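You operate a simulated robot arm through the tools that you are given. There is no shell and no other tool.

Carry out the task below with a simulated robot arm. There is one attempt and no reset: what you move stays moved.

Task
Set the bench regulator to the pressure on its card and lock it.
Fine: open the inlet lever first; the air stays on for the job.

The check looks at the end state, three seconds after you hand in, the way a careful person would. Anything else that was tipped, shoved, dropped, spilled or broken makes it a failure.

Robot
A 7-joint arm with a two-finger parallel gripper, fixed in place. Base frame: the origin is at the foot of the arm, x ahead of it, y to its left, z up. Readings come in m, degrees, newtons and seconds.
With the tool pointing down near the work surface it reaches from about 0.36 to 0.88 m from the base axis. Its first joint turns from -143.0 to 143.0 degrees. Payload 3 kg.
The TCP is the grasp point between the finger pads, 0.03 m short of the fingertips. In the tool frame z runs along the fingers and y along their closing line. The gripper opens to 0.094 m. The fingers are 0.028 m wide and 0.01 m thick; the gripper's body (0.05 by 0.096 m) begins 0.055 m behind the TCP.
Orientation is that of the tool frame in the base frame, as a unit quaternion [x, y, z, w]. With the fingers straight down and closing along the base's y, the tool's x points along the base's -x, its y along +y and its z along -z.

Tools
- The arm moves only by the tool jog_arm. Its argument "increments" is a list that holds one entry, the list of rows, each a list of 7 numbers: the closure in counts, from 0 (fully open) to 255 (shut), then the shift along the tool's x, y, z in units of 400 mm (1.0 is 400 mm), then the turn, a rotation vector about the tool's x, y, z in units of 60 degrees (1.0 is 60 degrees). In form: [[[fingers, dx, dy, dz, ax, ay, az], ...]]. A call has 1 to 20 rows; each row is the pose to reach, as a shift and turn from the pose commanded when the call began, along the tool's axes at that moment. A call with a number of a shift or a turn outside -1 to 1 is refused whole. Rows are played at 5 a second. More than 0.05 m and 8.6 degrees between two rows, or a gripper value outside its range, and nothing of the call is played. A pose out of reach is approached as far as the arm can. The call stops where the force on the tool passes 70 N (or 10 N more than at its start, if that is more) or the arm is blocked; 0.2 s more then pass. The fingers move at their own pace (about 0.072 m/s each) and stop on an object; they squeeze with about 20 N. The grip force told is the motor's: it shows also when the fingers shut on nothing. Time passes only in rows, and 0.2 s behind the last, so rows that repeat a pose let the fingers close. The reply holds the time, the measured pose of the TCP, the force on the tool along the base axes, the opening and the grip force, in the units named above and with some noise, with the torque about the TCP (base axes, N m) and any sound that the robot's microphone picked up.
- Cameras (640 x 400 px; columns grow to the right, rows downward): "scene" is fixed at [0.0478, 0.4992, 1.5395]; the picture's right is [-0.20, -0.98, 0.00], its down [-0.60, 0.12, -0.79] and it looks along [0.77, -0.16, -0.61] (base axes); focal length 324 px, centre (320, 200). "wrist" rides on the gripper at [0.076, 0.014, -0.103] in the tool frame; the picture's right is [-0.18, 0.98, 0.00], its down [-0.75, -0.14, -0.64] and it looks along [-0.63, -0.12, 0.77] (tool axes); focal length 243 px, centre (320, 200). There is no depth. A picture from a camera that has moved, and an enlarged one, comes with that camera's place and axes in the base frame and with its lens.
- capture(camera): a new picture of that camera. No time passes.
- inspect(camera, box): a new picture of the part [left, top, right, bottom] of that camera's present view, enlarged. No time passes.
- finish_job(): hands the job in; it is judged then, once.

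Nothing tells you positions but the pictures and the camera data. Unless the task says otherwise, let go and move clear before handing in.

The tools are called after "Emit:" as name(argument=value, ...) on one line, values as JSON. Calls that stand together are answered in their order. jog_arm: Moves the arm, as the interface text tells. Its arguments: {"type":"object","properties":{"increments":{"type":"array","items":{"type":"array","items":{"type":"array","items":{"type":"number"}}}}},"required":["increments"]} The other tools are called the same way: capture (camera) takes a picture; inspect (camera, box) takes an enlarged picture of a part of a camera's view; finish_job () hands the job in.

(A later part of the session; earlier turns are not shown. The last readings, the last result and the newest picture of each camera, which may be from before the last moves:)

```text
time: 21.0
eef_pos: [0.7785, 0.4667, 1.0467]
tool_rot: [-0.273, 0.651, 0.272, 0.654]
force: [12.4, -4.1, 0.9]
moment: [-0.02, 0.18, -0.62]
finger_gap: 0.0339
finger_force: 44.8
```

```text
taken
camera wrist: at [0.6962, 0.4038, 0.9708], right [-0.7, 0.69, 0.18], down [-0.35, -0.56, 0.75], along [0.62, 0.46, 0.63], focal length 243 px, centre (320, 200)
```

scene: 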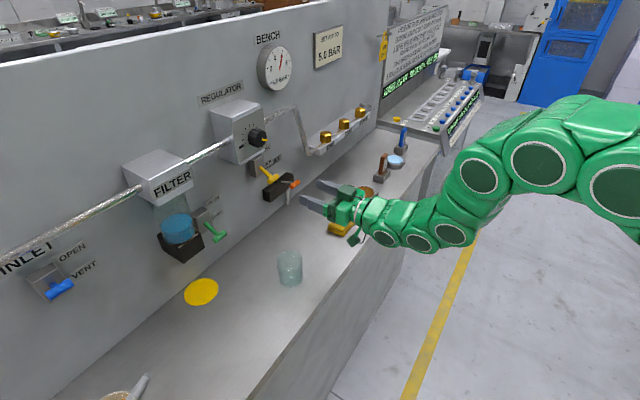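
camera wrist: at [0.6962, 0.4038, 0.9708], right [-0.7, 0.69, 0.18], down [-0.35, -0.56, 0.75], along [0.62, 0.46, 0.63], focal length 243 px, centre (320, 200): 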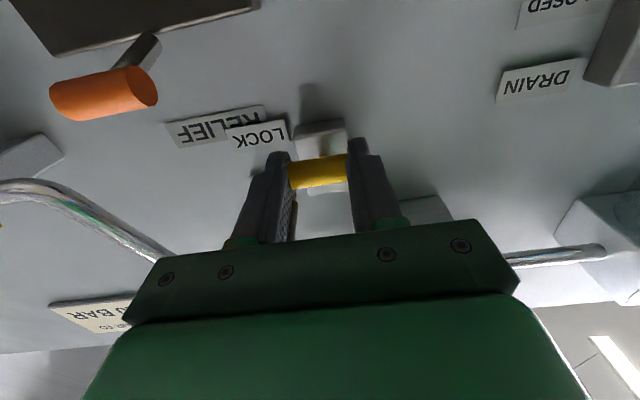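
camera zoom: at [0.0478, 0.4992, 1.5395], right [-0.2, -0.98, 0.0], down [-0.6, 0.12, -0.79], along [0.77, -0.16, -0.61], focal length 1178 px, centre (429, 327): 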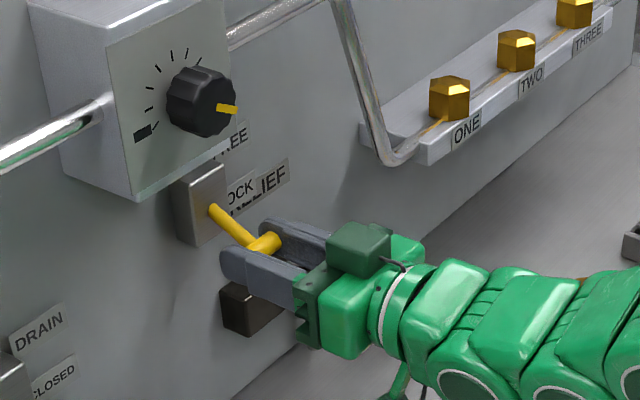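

Gripped at 34 mm with a little sideways load. I'll ease that and swing the lock lever up to FREE along its arc.

Emit:
jog_arm(increments=[[[255, -0.014, -0.003, -0.008, 0, 0, 0], [255, -0.0278, -0.004, -0.014, 0, 0, 0], [255, -0.0498, -0.004, -0.02, 0, 0, 0], [255, -0.0725, -0.004, -0.022, 0, 0, 0], [255, -0.0953, -0.004, -0.02, 0, 0, 0], [255, -0.1073, -0.004, -0.017, 0, 0, 0], [255, -0.1173, -0.004, -0.014, 0, 0, 0], [255, -0.1283, -0.004, -0.011, 0, 0, 0], [255, -0.138, -0.004, -0.0075, 0, 0, 0], [255, -0.138, -0.004, -0.0075, 0, 0, 0]]])

Emit:
inspect(camera="scene", box=[230, 110, 350, 220])

Emit:
capture(camera="wrist")

Emit:
inspect(camera="scene", box=[250, 40, 300, 95])

```text
time: 23.2
eef_pos: [0.7736, 0.4634, 1.1011]
tool_rot: [-0.274, 0.65, 0.273, 0.654]
force: [0.2, -4.9, -18.3]
moment: [-0.9, 1.05, -0.52]
finger_gap: 0.034
finger_force: 45.1
```

```text
3.64 times, centred on (290, 165) of scene
camera zoom: at [0.0478, 0.4992, 1.5395], right [-0.2, -0.98, 0.0], down [-0.6, 0.12, -0.79], along [0.77, -0.16, -0.61], focal length 1178 px, centre (429, 327)
```

zoom: 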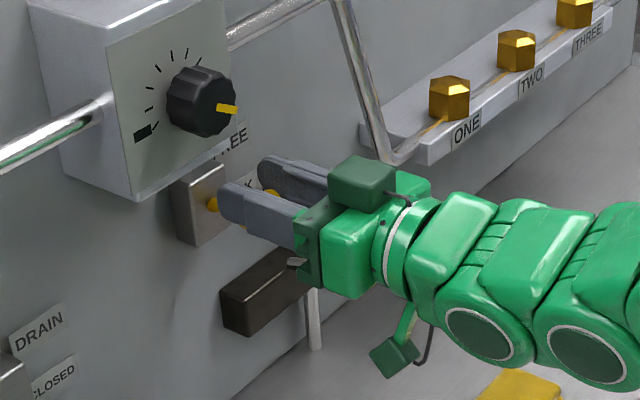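

```text
taken
camera wrist: at [0.6926, 0.4, 1.0251], right [-0.7, 0.69, 0.18], down [-0.35, -0.56, 0.75], along [0.62, 0.46, 0.63], focal length 243 px, centre (320, 200)
```

wrist: 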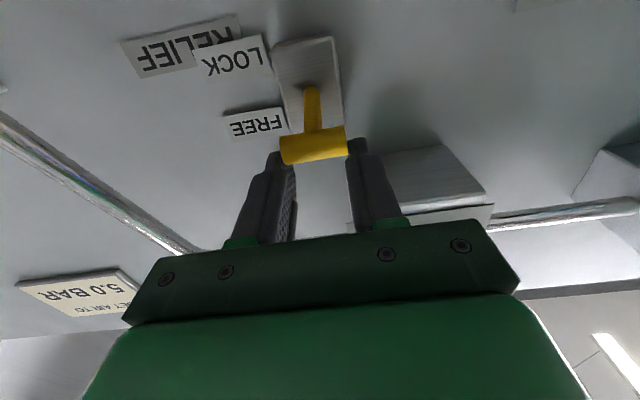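

```text
7.27 times, centred on (275, 68) of scene
camera zoom: at [0.0478, 0.4992, 1.5395], right [-0.2, -0.98, 0.0], down [-0.6, 0.12, -0.79], along [0.77, -0.16, -0.61], focal length 2355 px, centre (647, 1164)
```

zoom: 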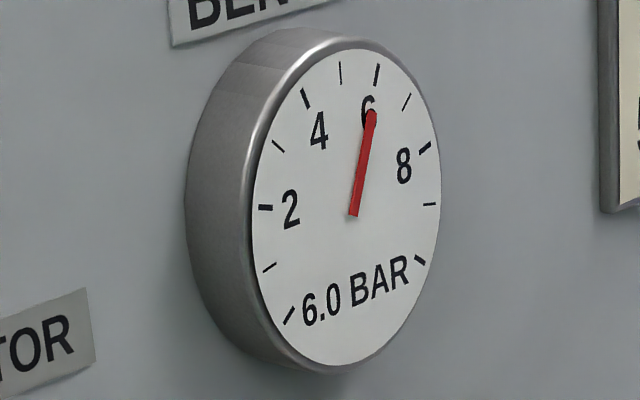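

The lever points up at FREE. I'll nudge it to the stop, release, and back off.

Emit:
jog_arm(increments=[[[255, -0.008, 0, 0.0, 0, 0, 0], [255, -0.013, 0, 0.0, 0, 0, 0], [255, -0.013, 0, 0.0, 0, 0, 0], [80, -0.01, 0, 0, 0, 0, 0], [80, -0.01, 0, 0, 0, 0, 0], [80, -0.01, 0, -0.02, 0, 0, 0], [80, -0.01, 0, -0.1, 0, 0, 0], [80, -0.01, 0, -0.2, 0, 0, 0], [80, -0.01, 0, -0.3, 0, 0, 0], [80, -0.01, 0, -0.3, 0, 0, 0]]])

Emit:
inspect(camera="scene", box=[230, 110, 350, 220])

Emit:
capture(camera="wrist")

```text
time: 25.4
eef_pos: [0.6902, 0.3763, 1.1005]
tool_rot: [-0.275, 0.651, 0.274, 0.653]
force: [-0.2, -0.8, -0.5]
moment: [0.02, 0.0, 0.01]
finger_gap: 0.0647
finger_force: 0.1
```

```text
3.64 times, centred on (290, 165) of scene
camera zoom: at [0.0478, 0.4992, 1.5395], right [-0.2, -0.98, 0.0], down [-0.6, 0.12, -0.79], along [0.77, -0.16, -0.61], focal length 1178 px, centre (429, 327)
```

zoom: 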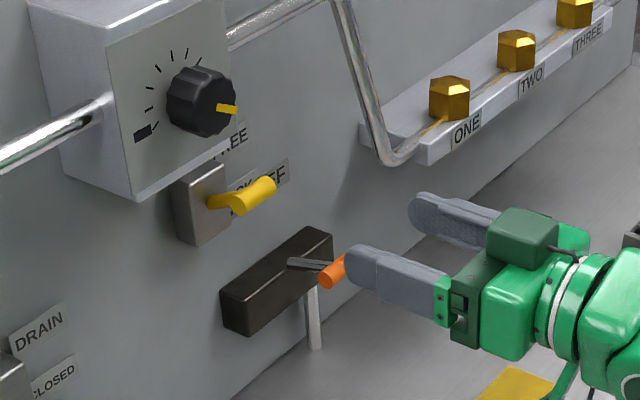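

```text
taken
camera wrist: at [0.6084, 0.313, 1.0253], right [-0.7, 0.69, 0.18], down [-0.35, -0.56, 0.75], along [0.62, 0.46, 0.63], focal length 243 px, centre (320, 200)
```

wrist: 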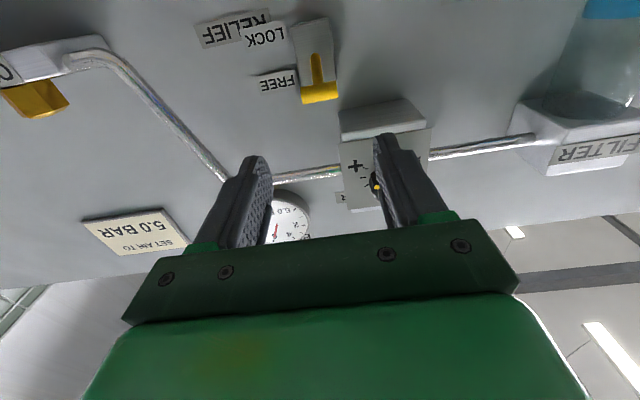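

The lock lever stays at FREE. Next I'll move up in front of the regulator knob to see its pointer squarely.

Emit:
jog_arm(increments=[[[80, -0.06, 0.04, -0.01, 0, 0, 0], [80, -0.12, 0.08, -0.01, 0, 0, 0], [80, -0.18, 0.12, -0.01, 0, 0, 0], [80, -0.249, 0.1575, -0.01, 0, 0, 0], [80, -0.249, 0.1575, -0.01, 0, 0, 0]]])

Emit:
capture(camera="wrist")

Emit:
inspect(camera="scene", box=[200, 20, 360, 180])

```text
time: 26.6
eef_pos: [0.6428, 0.4185, 1.2029]
tool_rot: [-0.274, 0.651, 0.273, 0.653]
force: [-0.7, 0.5, -0.2]
moment: [0.0, -0.01, -0.01]
finger_gap: 0.0645
finger_force: 0.1
```

```text
taken
camera wrist: at [0.56, 0.3557, 1.1273], right [-0.7, 0.69, 0.18], down [-0.35, -0.56, 0.75], along [0.62, 0.46, 0.63], focal length 243 px, centre (320, 200)
```

wrist: 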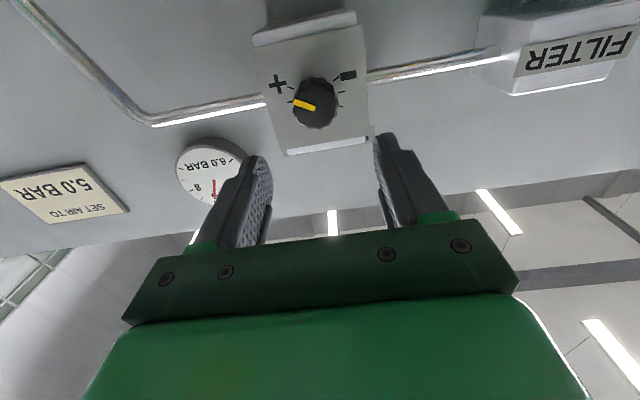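

```text
2.50 times, centred on (280, 100) of scene
camera zoom: at [0.0478, 0.4992, 1.5395], right [-0.2, -0.98, 0.0], down [-0.6, 0.12, -0.79], along [0.77, -0.16, -0.61], focal length 810 px, centre (420, 450)
```

zoom: 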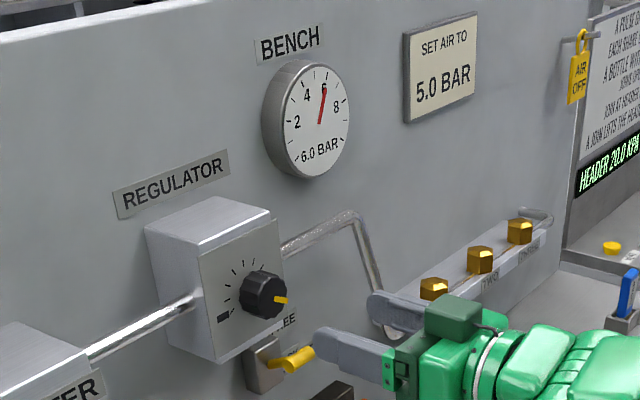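

Emit:
inspect(camera="wrist", box=[260, 50, 370, 150])

Emit:
inspect(camera="scene", box=[225, 105, 285, 165])

```text
4.00 times, centred on (315, 100) of wrist
camera zoom: at [0.56, 0.3557, 1.1273], right [-0.7, 0.69, 0.18], down [-0.35, -0.56, 0.75], along [0.62, 0.46, 0.63], focal length 970 px, centre (340, 600)
```

zoom: 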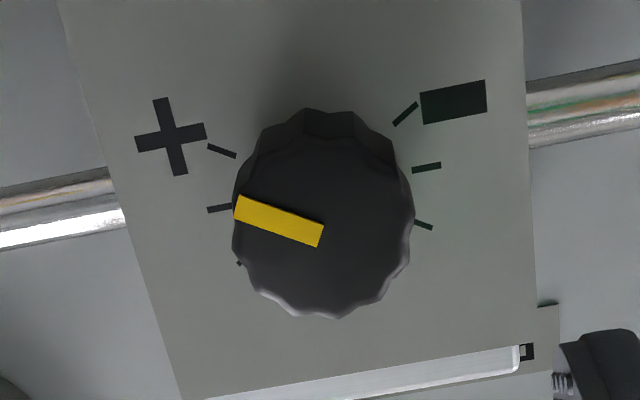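

```text
6.67 times, centred on (255, 135) of scene
camera zoom: at [0.0478, 0.4992, 1.5395], right [-0.2, -0.98, 0.0], down [-0.6, 0.12, -0.79], along [0.77, -0.16, -0.61], focal length 2159 px, centre (753, 633)
```

zoom: 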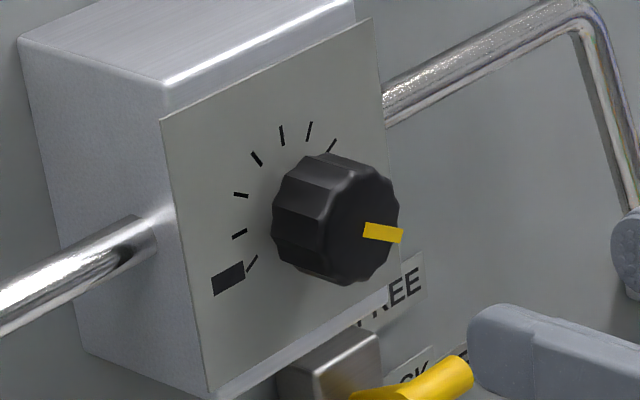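

The knob axis is at about (0.7226, 0.4964, 1.199), front face 32 mm off its plate; turning it counter-clockwise lowers pressure. I'll advance to straddle the knob with open fingers.

Emit:
jog_arm(increments=[[[80, 0.005, -0.003, 0.08, 0, 0, 0], [80, 0.01, -0.0055, 0.15, 0, 0, 0], [80, 0.01, -0.0055, 0.19, 0, 0, 0], [80, 0.01, -0.0055, 0.19, 0, 0, 0]]])

Emit:
capture(camera="wrist")

Emit:
inspect(camera="scene", box=[200, 60, 320, 180])

```text
time: 27.6
eef_pos: [0.6969, 0.4717, 1.1986]
tool_rot: [-0.274, 0.65, 0.272, 0.654]
force: [0.7, -0.3, -1.1]
moment: [-0.02, 0.0, -0.02]
finger_gap: 0.0645
finger_force: 0.1
```

```text
taken
camera wrist: at [0.6153, 0.4083, 1.1244], right [-0.7, 0.69, 0.18], down [-0.35, -0.56, 0.75], along [0.62, 0.46, 0.63], focal length 243 px, centre (320, 200)
```

wrist: 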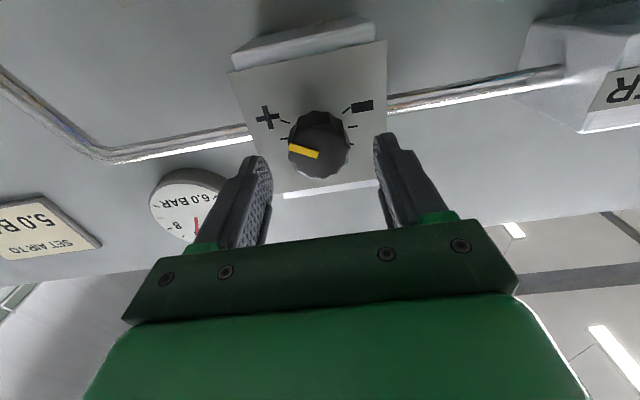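

```text
3.33 times, centred on (260, 120) of scene
camera zoom: at [0.0478, 0.4992, 1.5395], right [-0.2, -0.98, 0.0], down [-0.6, 0.12, -0.79], along [0.77, -0.16, -0.61], focal length 1079 px, centre (520, 467)
```

zoom: 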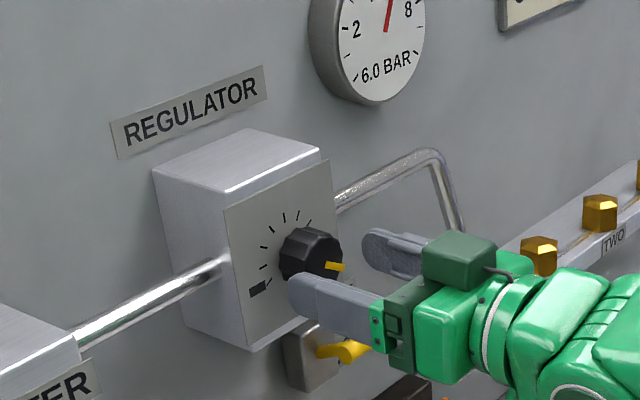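

Knob centred between the fingertips. Advance 27 mm and close on it.

Emit:
jog_arm(increments=[[[80, 0, 0, 0.035, 0, 0, 0], [80, 0, 0, 0.067, 0, 0, 0], [80, 0, 0, 0.067, 0, 0, 0], [255, 0, 0, 0.067, 0, 0, 0], [255, 0, 0, 0.067, 0, 0, 0], [255, 0, 0, 0.067, 0, 0, 0]]])

Emit:
capture(camera="wrist")

Emit:
inspect(camera="scene", box=[200, 30, 320, 180])

```text
time: 29.0
eef_pos: [0.7152, 0.4895, 1.201]
tool_rot: [-0.272, 0.651, 0.272, 0.654]
force: [15.5, -3.6, 1.3]
moment: [-0.21, 0.18, -1.14]
finger_gap: 0.0396
finger_force: 45.4
```

```text
taken
camera wrist: at [0.6335, 0.426, 1.1251], right [-0.7, 0.69, 0.18], down [-0.35, -0.56, 0.75], along [0.62, 0.46, 0.63], focal length 243 px, centre (320, 200)
```

wrist: 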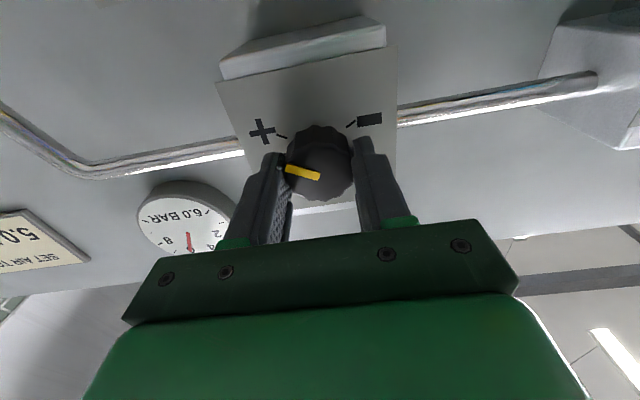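

```text
2.67 times, centred on (260, 105) of scene
camera zoom: at [0.0478, 0.4992, 1.5395], right [-0.2, -0.98, 0.0], down [-0.6, 0.12, -0.79], along [0.77, -0.16, -0.61], focal length 864 px, centre (480, 453)
```

zoom: 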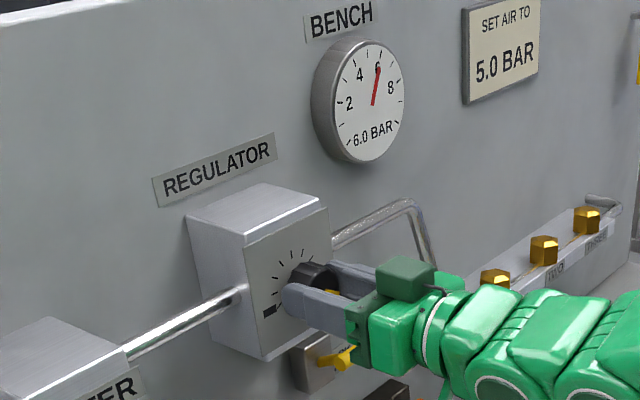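

Knob gripped (39.6 mm) with the gauge still at 6.0. I'll ease the side load and turn counter-clockwise 15° as a first test, watching the gauge.

Emit:
jog_arm(increments=[[[255, 0, -0.006, 0, 0, 0, 0], [255, 0, -0.006, 0, 0, 0, -0.083], [255, 0, -0.006, 0, 0, 0, -0.167], [255, 0, -0.006, 0, 0, 0, -0.25], [255, 0, -0.006, 0, 0, 0, -0.25]]])

Emit:
capture(camera="wrist")

Emit:
inspect(camera="scene", box=[250, 40, 300, 95])

```text
time: 30.2
eef_pos: [0.7151, 0.4891, 1.1994]
tool_rot: [-0.359, 0.607, 0.186, 0.684]
force: [-50.0, -1.0, -0.6]
moment: [0.08, -0.05, 0.32]
finger_gap: 0.0397
finger_force: 44.9
```

```text
taken
camera wrist: at [0.6487, 0.4114, 1.1239], right [-0.71, 0.7, -0.08], down [-0.5, -0.42, 0.76], along [0.5, 0.58, 0.64], focal length 243 px, centre (320, 200)
```

wrist: 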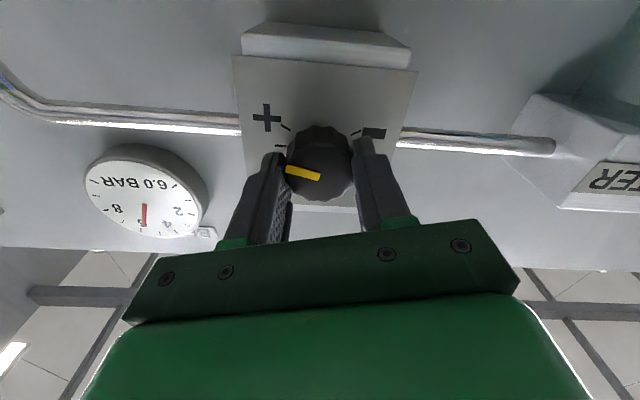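

```text
7.27 times, centred on (275, 68) of scene
camera zoom: at [0.0478, 0.4992, 1.5395], right [-0.2, -0.98, 0.0], down [-0.6, 0.12, -0.79], along [0.77, -0.16, -0.61], focal length 2355 px, centre (647, 1164)
```

zoom: 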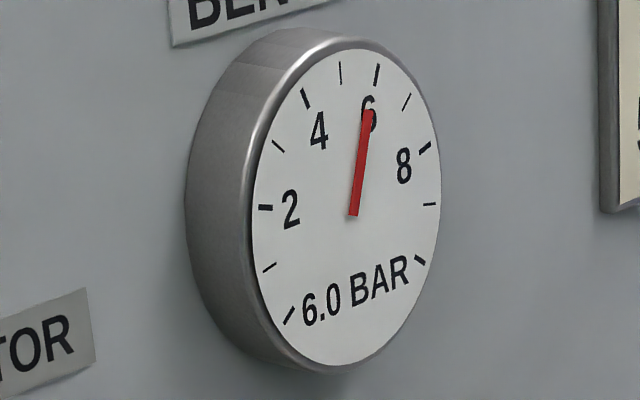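

The knob turned 15° with the gripper but the side load is now the other way and the gauge hasn't changed. I'll ease the load by about 1.5 mm and wait a moment to see whether the gauge follows.

Emit:
jog_arm(increments=[[[255, -0.001, 0.004, -0.003, 0, 0, 0], [255, -0.001, 0.004, -0.003, 0, 0, 0], [255, -0.001, 0.004, -0.003, 0, 0, 0], [255, -0.001, 0.004, -0.003, 0, 0, 0]]])

Emit:
inspect(camera="scene", box=[250, 40, 300, 95])

```text
time: 31.2
eef_pos: [0.7147, 0.4894, 1.2005]
tool_rot: [-0.357, 0.609, 0.186, 0.684]
force: [8.1, 41.5, 2.2]
moment: [0.24, -0.26, -0.29]
finger_gap: 0.0398
finger_force: 44.8
```

```text
7.27 times, centred on (275, 68) of scene
camera zoom: at [0.0478, 0.4992, 1.5395], right [-0.2, -0.98, 0.0], down [-0.6, 0.12, -0.79], along [0.77, -0.16, -0.61], focal length 2355 px, centre (647, 1164)
```

zoom: 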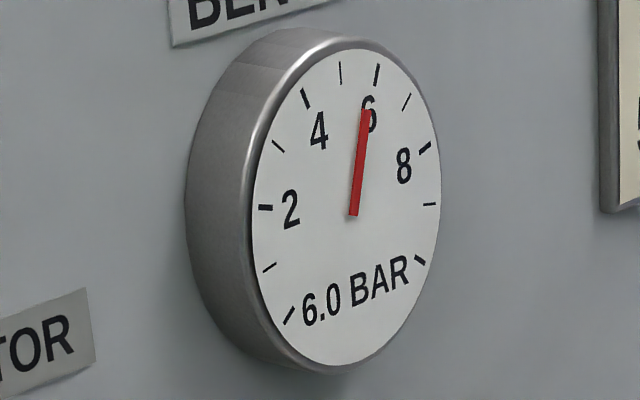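

The needle has dipped very slightly. I'll re-centre by briefly opening the fingers to drop the side loads, wait, and read again.

Emit:
jog_arm(increments=[[[130, 0, 0, 0, 0, 0, 0], [130, 0, 0, 0, 0, 0, 0], [130, 0, 0, 0, 0, 0, 0], [130, 0, 0, 0, 0, 0, 0], [130, 0, 0, 0, 0, 0, 0]]])

Emit:
inspect(camera="scene", box=[250, 40, 300, 95])

Emit:
inspect(camera="wrist", box=[230, 90, 420, 220])

```text
time: 32.4
eef_pos: [0.7153, 0.4881, 1.2011]
tool_rot: [-0.358, 0.609, 0.186, 0.683]
force: [-0.1, -0.8, -0.5]
moment: [0.03, -0.02, 0.02]
finger_gap: 0.0464
finger_force: 0.1
```

```text
7.27 times, centred on (275, 68) of scene
camera zoom: at [0.0478, 0.4992, 1.5395], right [-0.2, -0.98, 0.0], down [-0.6, 0.12, -0.79], along [0.77, -0.16, -0.61], focal length 2355 px, centre (647, 1164)
```

zoom: 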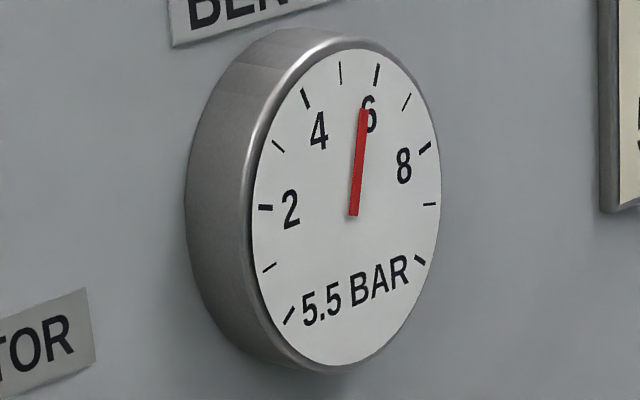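

```text
3.08 times, centred on (325, 155) of wrist
camera zoom: at [0.6482, 0.4107, 1.1238], right [-0.71, 0.7, -0.08], down [-0.5, -0.42, 0.76], along [0.5, 0.58, 0.64], focal length 746 px, centre (305, 338)
```

zoom: 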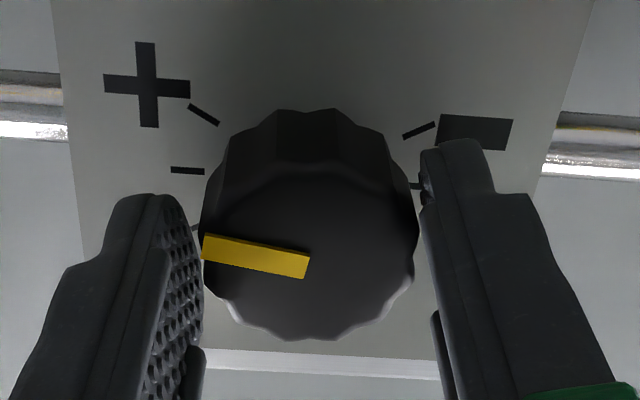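

The readout rounds to half-bars but the needle shows about 5.73 and still falling. I'll wait a few seconds with the fingers loose to see where it settles.

Emit:
jog_arm(increments=[[[130, 0, 0, 0, 0, 0, 0], [130, 0, 0, 0, 0, 0, 0], [130, 0, 0, 0, 0, 0, 0], [130, 0, 0, 0, 0, 0, 0], [130, 0, 0, 0, 0, 0, 0], [130, 0, 0, 0, 0, 0, 0], [130, 0, 0, 0, 0, 0, 0], [130, 0, 0, 0, 0, 0, 0], [130, 0, 0, 0, 0, 0, 0], [130, 0, 0, 0, 0, 0, 0]]])

Emit:
inspect(camera="scene", box=[260, 45, 295, 80])

```text
time: 34.6
eef_pos: [0.7159, 0.4884, 1.2007]
tool_rot: [-0.356, 0.609, 0.185, 0.684]
force: [0.1, -0.6, 0.1]
moment: [0.01, -0.01, -0.02]
finger_gap: 0.046
finger_force: 0.1
```

```text
11.43 times, centred on (278, 62) of scene
camera zoom: at [0.0478, 0.4992, 1.5395], right [-0.2, -0.98, 0.0], down [-0.6, 0.12, -0.79], along [0.77, -0.16, -0.61], focal length 3701 px, centre (806, 1771)
```

zoom: 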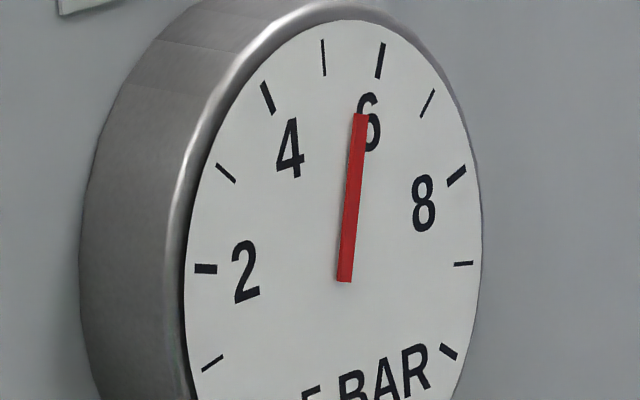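

The needle has settled near 5.7, so it does follow the knob downward. I'll re-centre by about 1 mm, re-grip and turn another 15° counter-clockwise.

Emit:
jog_arm(increments=[[[130, -0.0008, 0.0029, 0, 0, 0, 0], [255, -0.0008, 0.0029, 0, 0, 0, 0], [255, -0.0008, 0.0029, 0, 0, 0, 0], [255, -0.0008, 0.0029, 0, 0, 0, 0]]])

```text
time: 35.6
eef_pos: [0.7134, 0.4885, 1.2013]
tool_rot: [-0.356, 0.609, 0.185, 0.684]
force: [11.0, -3.0, 4.1]
moment: [0.21, -0.15, -1.0]
finger_gap: 0.0397
finger_force: 45.3
```

Side load is now modest (about 10 N). Turning 15° more counter-clockwise.

Emit:
jog_arm(increments=[[[255, 0, 0, 0, 0, 0, -0.083], [255, 0, 0, 0, 0, 0, -0.167], [255, 0, 0, 0, 0, 0, -0.25], [255, 0, 0, 0, 0, 0, -0.25], [255, 0, 0, 0, 0, 0, -0.25], [255, 0, 0, 0, 0, 0, -0.25], [255, 0, 0, 0, 0, 0, -0.25], [255, 0, 0, 0, 0, 0, -0.25], [255, 0, 0, 0, 0, 0, -0.25], [255, 0, 0, 0, 0, 0, -0.25], [255, 0, 0, 0, 0, 0, -0.25], [255, 0, 0, 0, 0, 0, -0.25]]])

Emit:
inspect(camera="scene", box=[250, 40, 300, 95])

Emit:
capture(camera="wrist")

```text
time: 38.2
eef_pos: [0.7143, 0.4882, 1.2014]
tool_rot: [-0.434, 0.557, 0.095, 0.702]
force: [34.5, 8.1, 22.1]
moment: [0.62, -0.56, -0.86]
finger_gap: 0.039
finger_force: 45.0
```

```text
7.27 times, centred on (275, 68) of scene
camera zoom: at [0.0478, 0.4992, 1.5395], right [-0.2, -0.98, 0.0], down [-0.6, 0.12, -0.79], along [0.77, -0.16, -0.61], focal length 2355 px, centre (647, 1164)
```

zoom: 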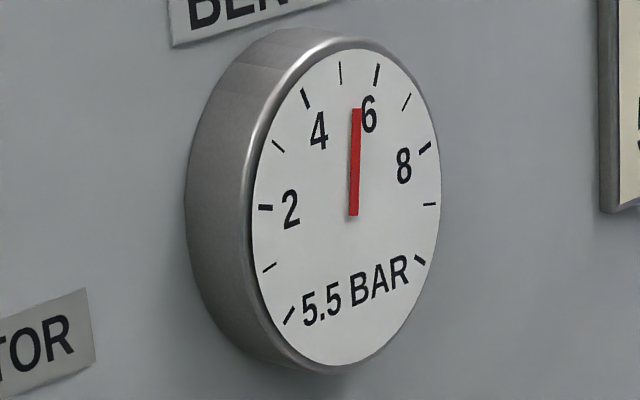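

```text
taken
camera wrist: at [0.6612, 0.3976, 1.1281], right [-0.67, 0.66, -0.34], down [-0.64, -0.28, 0.72], along [0.38, 0.7, 0.61], focal length 243 px, centre (320, 200)
```

wrist: 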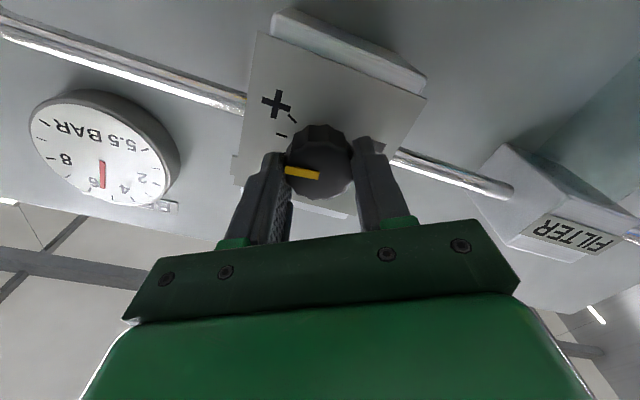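

Needle at about 5.5. I'll wait two more seconds to see whether it's settled.

Emit:
jog_arm(increments=[[[255, 0, 0, 0, 0, 0, 0], [255, 0, 0, 0, 0, 0, 0], [255, 0, 0, 0, 0, 0, 0], [255, 0, 0, 0, 0, 0, 0], [255, 0, 0, 0, 0, 0, 0], [255, 0, 0, 0, 0, 0, 0], [255, 0, 0, 0, 0, 0, 0], [255, 0, 0, 0, 0, 0, 0], [255, 0, 0, 0, 0, 0, 0], [255, 0, 0, 0, 0, 0, 0]]])

Emit:
inspect(camera="scene", box=[250, 40, 300, 95])

```text
time: 40.4
eef_pos: [0.7137, 0.4882, 1.1992]
tool_rot: [-0.433, 0.557, 0.094, 0.702]
force: [26.6, 5.9, 25.8]
moment: [0.82, -0.79, -0.78]
finger_gap: 0.0395
finger_force: 45.1
```

```text
7.27 times, centred on (275, 68) of scene
camera zoom: at [0.0478, 0.4992, 1.5395], right [-0.2, -0.98, 0.0], down [-0.6, 0.12, -0.79], along [0.77, -0.16, -0.61], focal length 2355 px, centre (647, 1164)
```

zoom: 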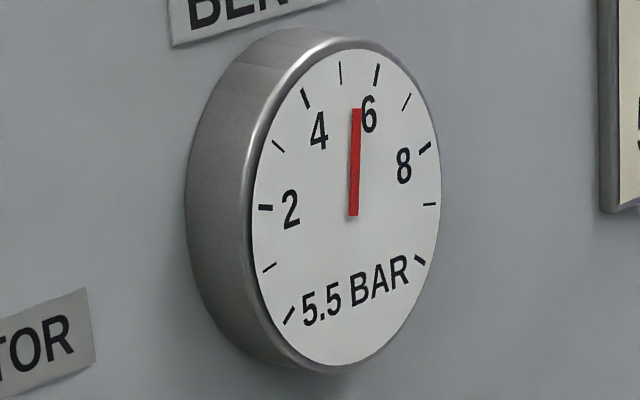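

Settled at 5.5 bar, so roughly 0.25–0.3 bar per 15°. I'll release and ratchet the tool back so the next turn has free range and is well centred.

Emit:
jog_arm(increments=[[[100, 0, 0, 0, 0, 0, 0], [100, 0, 0, 0, 0, 0, 0], [100, 0, 0, 0, 0, 0, 0]]])

Emit:
capture(camera="wrist")

```text
time: 41.2
eef_pos: [0.7143, 0.4881, 1.1991]
tool_rot: [-0.434, 0.557, 0.096, 0.701]
force: [0.0, 0.5, -0.5]
moment: [0.01, -0.02, -0.01]
finger_gap: 0.0572
finger_force: 0.1
```

```text
taken
camera wrist: at [0.6609, 0.3975, 1.1275], right [-0.67, 0.66, -0.34], down [-0.63, -0.28, 0.72], along [0.38, 0.7, 0.61], focal length 243 px, centre (320, 200)
```

wrist: 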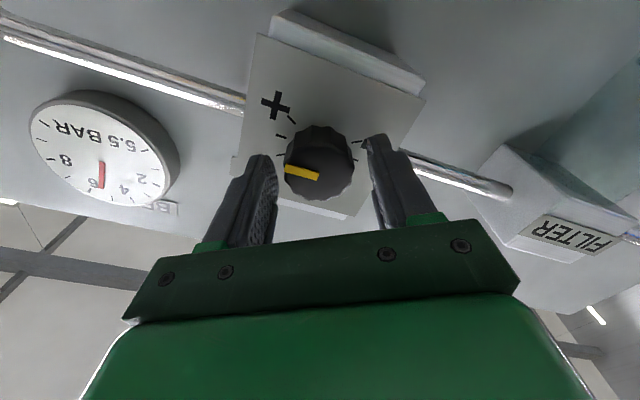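

Now rotating the open fingers back 45° clockwise around the knob, raising about 1 mm to centre it.

Emit:
jog_arm(increments=[[[90, -0.0026, -0.0015, 0.002, 0, 0, 0.125], [90, -0.0026, -0.0015, 0.002, 0, 0, 0.25], [90, -0.0026, -0.0015, 0.002, 0, 0, 0.375], [90, -0.0026, -0.0015, 0.002, 0, 0, 0.5], [90, -0.0026, -0.0015, 0.002, 0, 0, 0.625], [90, -0.0026, -0.0015, 0.002, 0, 0, 0.75], [90, -0.0026, -0.0015, 0.002, 0, 0, 0.75]]])

Emit:
capture(camera="wrist")

Emit:
inspect(camera="scene", box=[250, 40, 300, 95])

```text
time: 42.8
eef_pos: [0.7148, 0.4868, 1.2016]
tool_rot: [-0.186, 0.681, 0.356, 0.612]
force: [-0.7, -0.7, 0.0]
moment: [-0.01, 0.05, 0.04]
finger_gap: 0.061
finger_force: 0.1
```

```text
taken
camera wrist: at [0.6195, 0.4388, 1.1315], right [-0.64, 0.63, 0.43], down [-0.22, -0.69, 0.69], along [0.73, 0.35, 0.58], focal length 243 px, centre (320, 200)
```

wrist: 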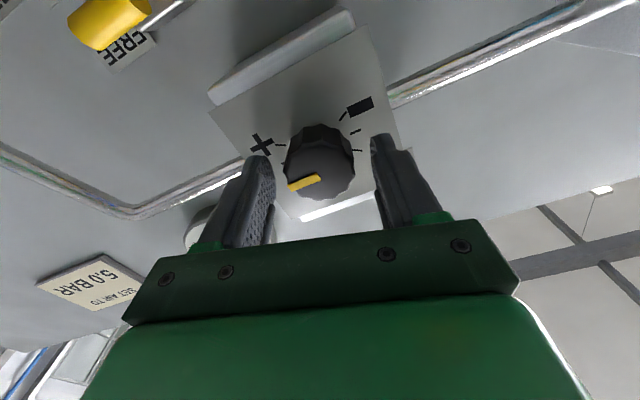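

```text
7.27 times, centred on (275, 68) of scene
camera zoom: at [0.0478, 0.4992, 1.5395], right [-0.2, -0.98, 0.0], down [-0.6, 0.12, -0.79], along [0.77, -0.16, -0.61], focal length 2355 px, centre (647, 1164)
```

zoom: 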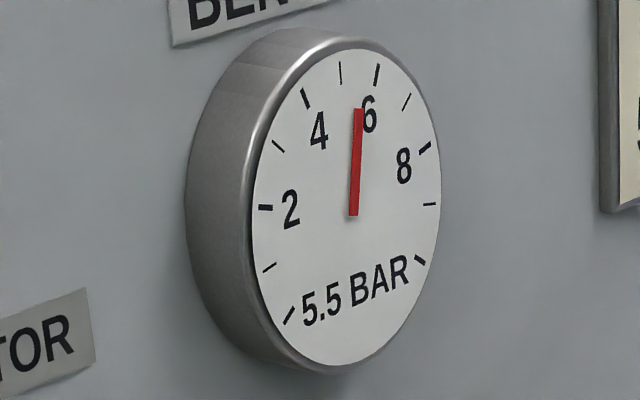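

The needle reads about 5.55 now. I'll re-grip with a 1 mm correction and turn 25° counter-clockwise, then read.

Emit:
jog_arm(increments=[[[90, 0.0008, 0.0029, 0, 0, 0, 0], [255, 0.0008, 0.0029, 0, 0, 0, 0], [255, 0.0008, 0.0029, 0, 0, 0, 0], [255, 0.0008, 0.0029, 0, 0, 0, 0], [255, 0.0008, 0.0029, 0, 0, 0, 0]]])

Emit:
inspect(camera="scene", box=[250, 40, 300, 95])

```text
time: 44.0
eef_pos: [0.7162, 0.488, 1.2007]
tool_rot: [-0.185, 0.681, 0.356, 0.612]
force: [17.2, -15.5, -7.3]
moment: [0.03, -0.01, -1.48]
finger_gap: 0.0383
finger_force: 45.3
```

```text
7.27 times, centred on (275, 68) of scene
camera zoom: at [0.0478, 0.4992, 1.5395], right [-0.2, -0.98, 0.0], down [-0.6, 0.12, -0.79], along [0.77, -0.16, -0.61], focal length 2355 px, centre (647, 1164)
```

zoom: 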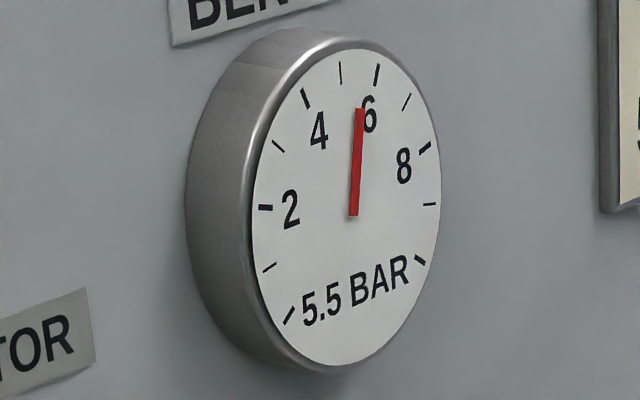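

Side load says the earlier centring was better; I'll take that shift back while turning 25° counter-clockwise.

Emit:
jog_arm(increments=[[[255, -0.0008, -0.0029, 0, 0, 0, 0], [255, -0.0008, -0.0029, 0, 0, 0, -0.08], [255, -0.0008, -0.0029, 0, 0, 0, -0.16], [255, -0.0008, -0.0029, 0, 0, 0, -0.24], [255, -0.0008, -0.0029, 0, 0, 0, -0.32], [255, -0.0008, -0.0029, 0, 0, 0, -0.417], [255, -0.0008, -0.0029, 0, 0, 0, -0.417], [255, -0.0008, -0.0029, 0, 0, 0, -0.417], [255, -0.0008, -0.0029, 0, 0, 0, -0.417], [255, -0.0008, -0.0029, 0, 0, 0, -0.417], [255, -0.0008, -0.0029, 0, 0, 0, -0.417], [255, -0.0008, -0.0029, 0, 0, 0, -0.417], [255, -0.0008, -0.0029, 0, 0, 0, -0.417], [255, -0.0008, -0.0029, 0, 0, 0, -0.417], [255, -0.0008, -0.0029, 0, 0, 0, -0.417]]])

Emit:
inspect(camera="scene", box=[250, 40, 300, 95])

Emit:
capture(camera="wrist")

```text
time: 47.2
eef_pos: [0.7154, 0.4878, 1.2015]
tool_rot: [-0.33, 0.624, 0.215, 0.675]
force: [-0.3, -38.3, -19.5]
moment: [-0.23, 0.22, -1.51]
finger_gap: 0.0386
finger_force: 45.0
```

```text
7.27 times, centred on (275, 68) of scene
camera zoom: at [0.0478, 0.4992, 1.5395], right [-0.2, -0.98, 0.0], down [-0.6, 0.12, -0.79], along [0.77, -0.16, -0.61], focal length 2355 px, centre (647, 1164)
```

zoom: 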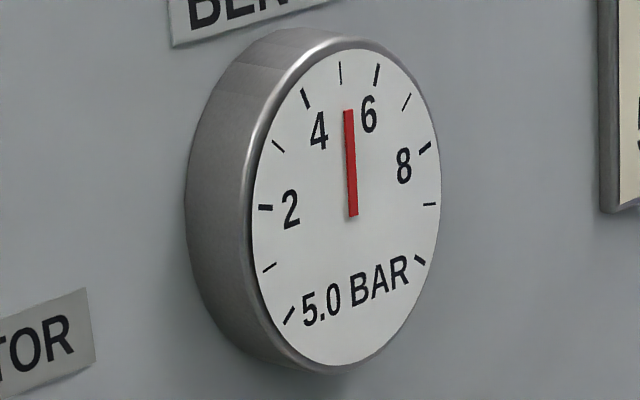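

```text
taken
camera wrist: at [0.6427, 0.4162, 1.1238], right [-0.71, 0.7, 0.01], down [-0.45, -0.46, 0.76], along [0.54, 0.54, 0.64], focal length 243 px, centre (320, 200)
```

wrist: 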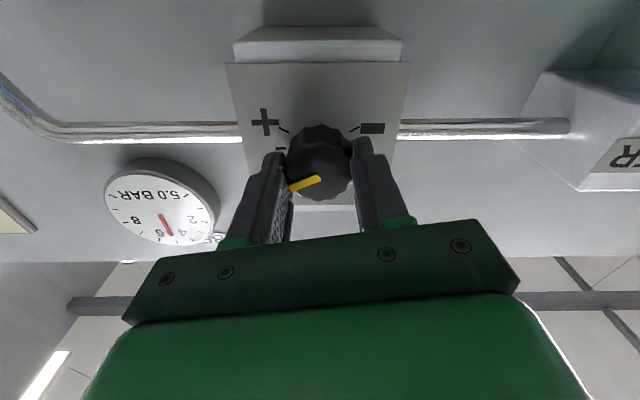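

The readout says 5.0, but that rounds; the needle is slightly above 5. I'll zoom on the needle and ticks.

Emit:
inspect(camera="scene", box=[264, 46, 290, 72])

Emit:
inspect(camera="wrist", box=[90, 150, 230, 250])

```text
15.38 times, centred on (277, 59) of scene
camera zoom: at [0.0478, 0.4992, 1.5395], right [-0.2, -0.98, 0.0], down [-0.6, 0.12, -0.79], along [0.77, -0.16, -0.61], focal length 4982 px, centre (982, 2369)
```

zoom: 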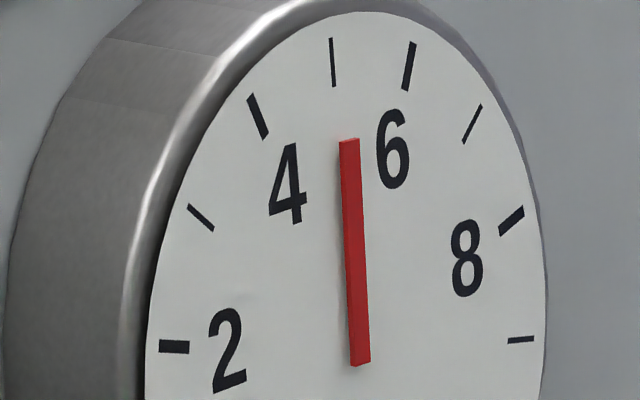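

```text
4.00 times, centred on (160, 200) of wrist
camera zoom: at [0.6427, 0.4162, 1.1238], right [-0.71, 0.7, 0.01], down [-0.45, -0.46, 0.76], along [0.54, 0.54, 0.64], focal length 970 px, centre (960, 200)
```

zoom: 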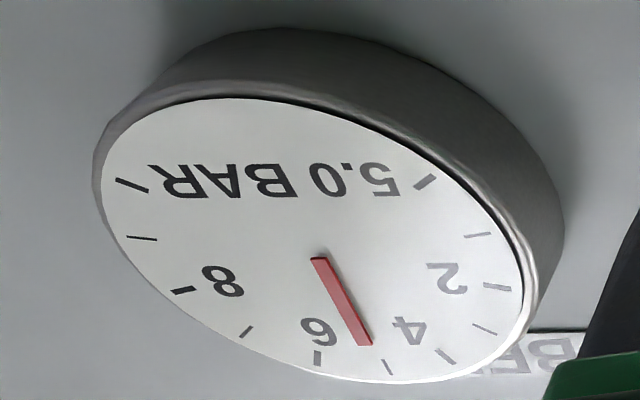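

The needle works out to roughly 5.1 bar. I'll turn about 7° more counter-clockwise, wait, and read again.

Emit:
jog_arm(increments=[[[255, 0, 0, 0, 0, 0, -0.06], [255, 0, 0, 0, 0, 0, -0.117], [255, 0, 0, 0, 0, 0, -0.117], [255, 0, 0, 0, 0, 0, -0.117], [255, 0, 0, 0, 0, 0, -0.117], [255, 0, 0, 0, 0, 0, -0.117], [255, 0, 0, 0, 0, 0, -0.117], [255, 0, 0, 0, 0, 0, -0.117], [255, 0, 0, 0, 0, 0, -0.117], [255, 0, 0, 0, 0, 0, -0.117], [255, 0, 0, 0, 0, 0, -0.117], [255, 0, 0, 0, 0, 0, -0.117], [255, 0, 0, 0, 0, 0, -0.117], [255, 0, 0, 0, 0, 0, -0.117], [255, 0, 0, 0, 0, 0, -0.117]]])

Emit:
inspect(camera="scene", box=[264, 46, 290, 72])

```text
time: 50.4
eef_pos: [0.7151, 0.4889, 1.1995]
tool_rot: [-0.368, 0.602, 0.172, 0.687]
force: [-14.2, -14.7, -10.5]
moment: [-0.01, 0.02, -0.65]
finger_gap: 0.0384
finger_force: 44.9
```

```text
15.38 times, centred on (277, 59) of scene
camera zoom: at [0.0478, 0.4992, 1.5395], right [-0.2, -0.98, 0.0], down [-0.6, 0.12, -0.79], along [0.77, -0.16, -0.61], focal length 4982 px, centre (982, 2369)
```

zoom: 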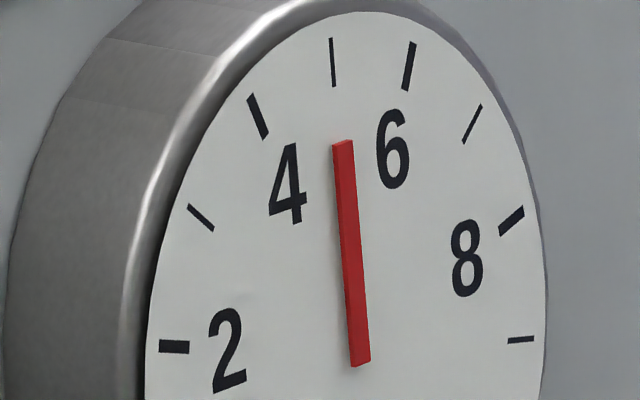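

The needle is now parallel with the 5 tick, i.e. about 5.0 bar. I'll release the knob and check whether the reading holds.

Emit:
jog_arm(increments=[[[100, 0, 0, 0, 0, 0, 0], [100, 0, 0, 0, 0, 0, 0], [100, 0, 0, 0, 0, 0, 0], [100, 0, 0, 0, 0, 0, 0], [100, 0, 0, 0, 0, 0, 0], [100, 0, 0, 0, 0, 0, 0], [100, 0, 0, 0, 0, 0, 0], [100, 0, 0, 0, 0, 0, 0], [100, 0, 0, 0, 0, 0, 0], [100, 0, 0, 0, 0, 0, 0]]])

Emit:
inspect(camera="scene", box=[264, 46, 290, 72])

Emit:
capture(camera="wrist")

```text
time: 52.6
eef_pos: [0.7162, 0.4885, 1.2016]
tool_rot: [-0.367, 0.603, 0.173, 0.687]
force: [0.5, -0.9, -0.4]
moment: [0.0, 0.04, -0.01]
finger_gap: 0.0571
finger_force: 0.0
```

```text
15.38 times, centred on (277, 59) of scene
camera zoom: at [0.0478, 0.4992, 1.5395], right [-0.2, -0.98, 0.0], down [-0.6, 0.12, -0.79], along [0.77, -0.16, -0.61], focal length 4982 px, centre (982, 2369)
```

zoom: 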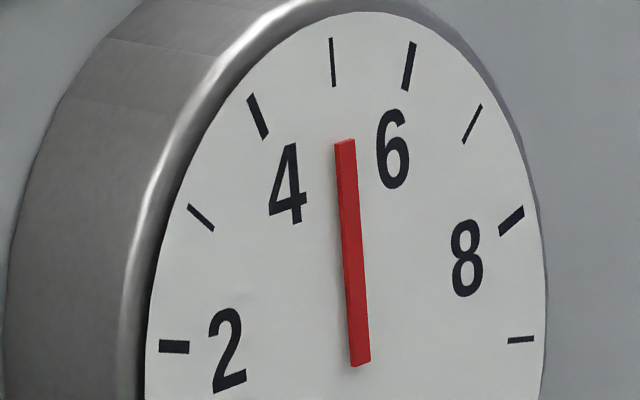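

```text
taken
camera wrist: at [0.6501, 0.4098, 1.1243], right [-0.71, 0.7, -0.12], down [-0.52, -0.4, 0.76], along [0.48, 0.6, 0.64], focal length 243 px, centre (320, 200)
```

wrist: 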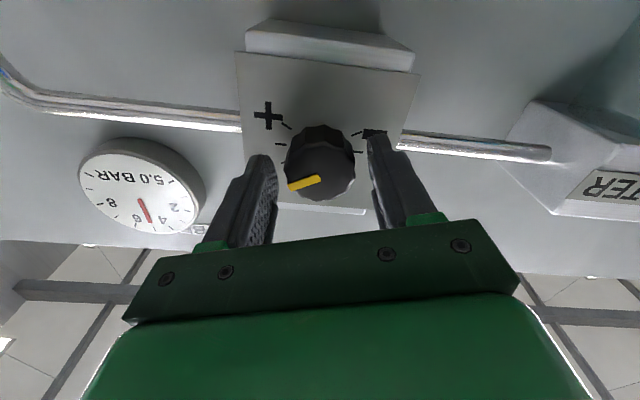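

After release the needle reads about 5.02. I'll back straight off the knob and re-read for drift.

Emit:
jog_arm(increments=[[[80, 0, 0, 0, 0, 0, 0], [80, 0, 0, -0.05, 0, 0, 0], [80, 0, 0, -0.12, 0, 0, 0], [80, 0, 0, -0.2, 0, 0, 0], [80, 0, 0, -0.28, 0, 0, 0], [80, 0, 0, -0.28, 0, 0, 0], [80, 0, 0, -0.28, 0, 0, 0], [80, 0, 0, -0.28, 0, 0, 0], [80, 0, 0, -0.28, 0, 0, 0], [80, 0, 0, -0.28, 0, 0, 0]]])

Emit:
inspect(camera="scene", box=[264, 46, 290, 72])

Emit:
capture(camera="scene")

```text
time: 54.8
eef_pos: [0.6372, 0.4091, 1.197]
tool_rot: [-0.368, 0.602, 0.173, 0.687]
force: [-0.4, 0.8, -0.2]
moment: [-0.01, 0.0, -0.02]
finger_gap: 0.0644
finger_force: 0.0
```

```text
15.38 times, centred on (277, 59) of scene
camera zoom: at [0.0478, 0.4992, 1.5395], right [-0.2, -0.98, 0.0], down [-0.6, 0.12, -0.79], along [0.77, -0.16, -0.61], focal length 4982 px, centre (982, 2369)
```

zoom: 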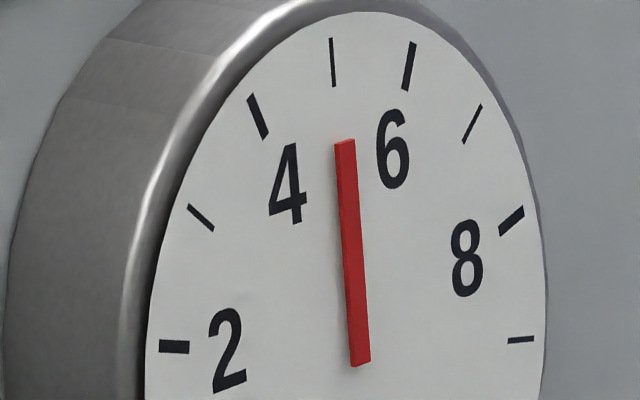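

```text
taken
```

scene: 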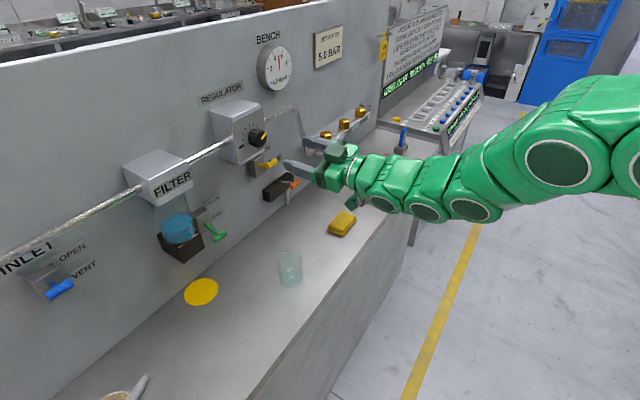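

The reading is steady at about 5.0. I'll now straighten the tool and line up in front of the lock lever (up at FREE) to bring it down to LOCK.

Emit:
jog_arm(increments=[[[80, 0.067, -0.017, 0, 0, 0, 0.072], [80, 0.134, -0.035, 0, 0, 0, 0.144], [80, 0.2, -0.052, 0, 0, 0, 0.216], [80, 0.2675, -0.069, 0, 0, 0, 0.288], [80, 0.2675, -0.069, 0, 0, 0, 0.288]]])

Emit:
capture(camera="wrist")

Emit:
inspect(camera="scene", box=[230, 110, 350, 220])

```text
time: 56.0
eef_pos: [0.6752, 0.3704, 1.1071]
tool_rot: [-0.271, 0.651, 0.274, 0.654]
force: [0.1, -0.5, 0.1]
moment: [-0.01, 0.0, 0.01]
finger_gap: 0.0646
finger_force: 0.0
```

```text
taken
camera wrist: at [0.5945, 0.3083, 1.0317], right [-0.7, 0.69, 0.19], down [-0.35, -0.56, 0.75], along [0.62, 0.46, 0.63], focal length 243 px, centre (320, 200)
```

wrist: 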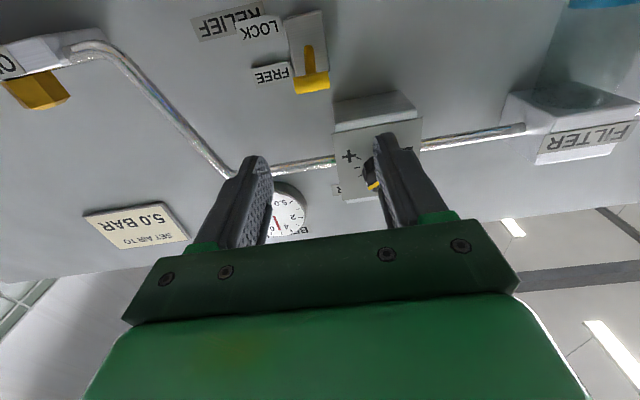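

```text
3.64 times, centred on (290, 165) of scene
camera zoom: at [0.0478, 0.4992, 1.5395], right [-0.2, -0.98, 0.0], down [-0.6, 0.12, -0.79], along [0.77, -0.16, -0.61], focal length 1178 px, centre (429, 327)
```

zoom: 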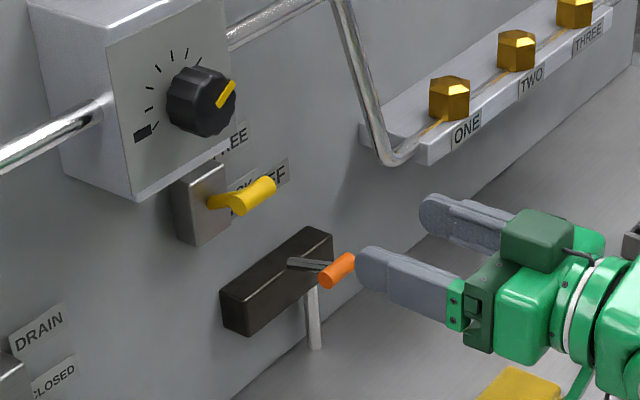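

The lock handle (up) is at about z 1.096, and the knob pointer is visibly turned back. Approaching the lock handle with open fingers.

Emit:
jog_arm(increments=[[[80, 0.0115, -0.006, 0.08, 0, 0, 0], [80, 0.0227, -0.0125, 0.16, 0, 0, 0], [80, 0.0227, -0.0125, 0.22, 0, 0, 0], [80, 0.0227, -0.0125, 0.28, 0, 0, 0], [80, 0.0227, -0.0125, 0.28, 0, 0, 0]]])

Emit:
capture(camera="wrist")

Emit:
inspect(camera="scene", box=[230, 110, 350, 220])

```text
time: 57.2
eef_pos: [0.7606, 0.4452, 1.0978]
tool_rot: [-0.271, 0.651, 0.273, 0.654]
force: [0.5, -0.3, -0.5]
moment: [-0.01, -0.02, 0.04]
finger_gap: 0.0644
finger_force: 0.0
```

```text
taken
camera wrist: at [0.6787, 0.3829, 1.0219], right [-0.7, 0.69, 0.18], down [-0.35, -0.56, 0.75], along [0.62, 0.46, 0.63], focal length 243 px, centre (320, 200)
```

wrist: 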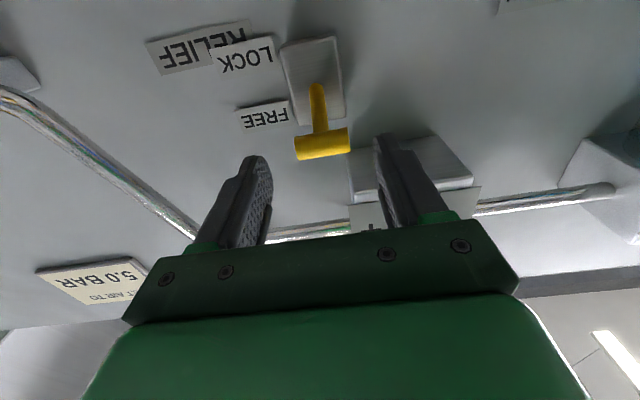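

```text
3.64 times, centred on (290, 165) of scene
camera zoom: at [0.0478, 0.4992, 1.5395], right [-0.2, -0.98, 0.0], down [-0.6, 0.12, -0.79], along [0.77, -0.16, -0.61], focal length 1178 px, centre (429, 327)
```

zoom: 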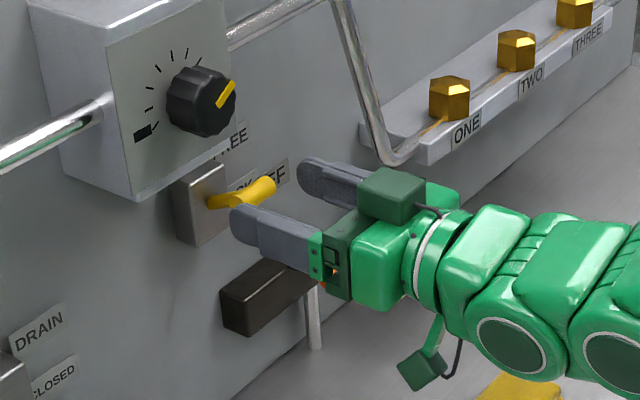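

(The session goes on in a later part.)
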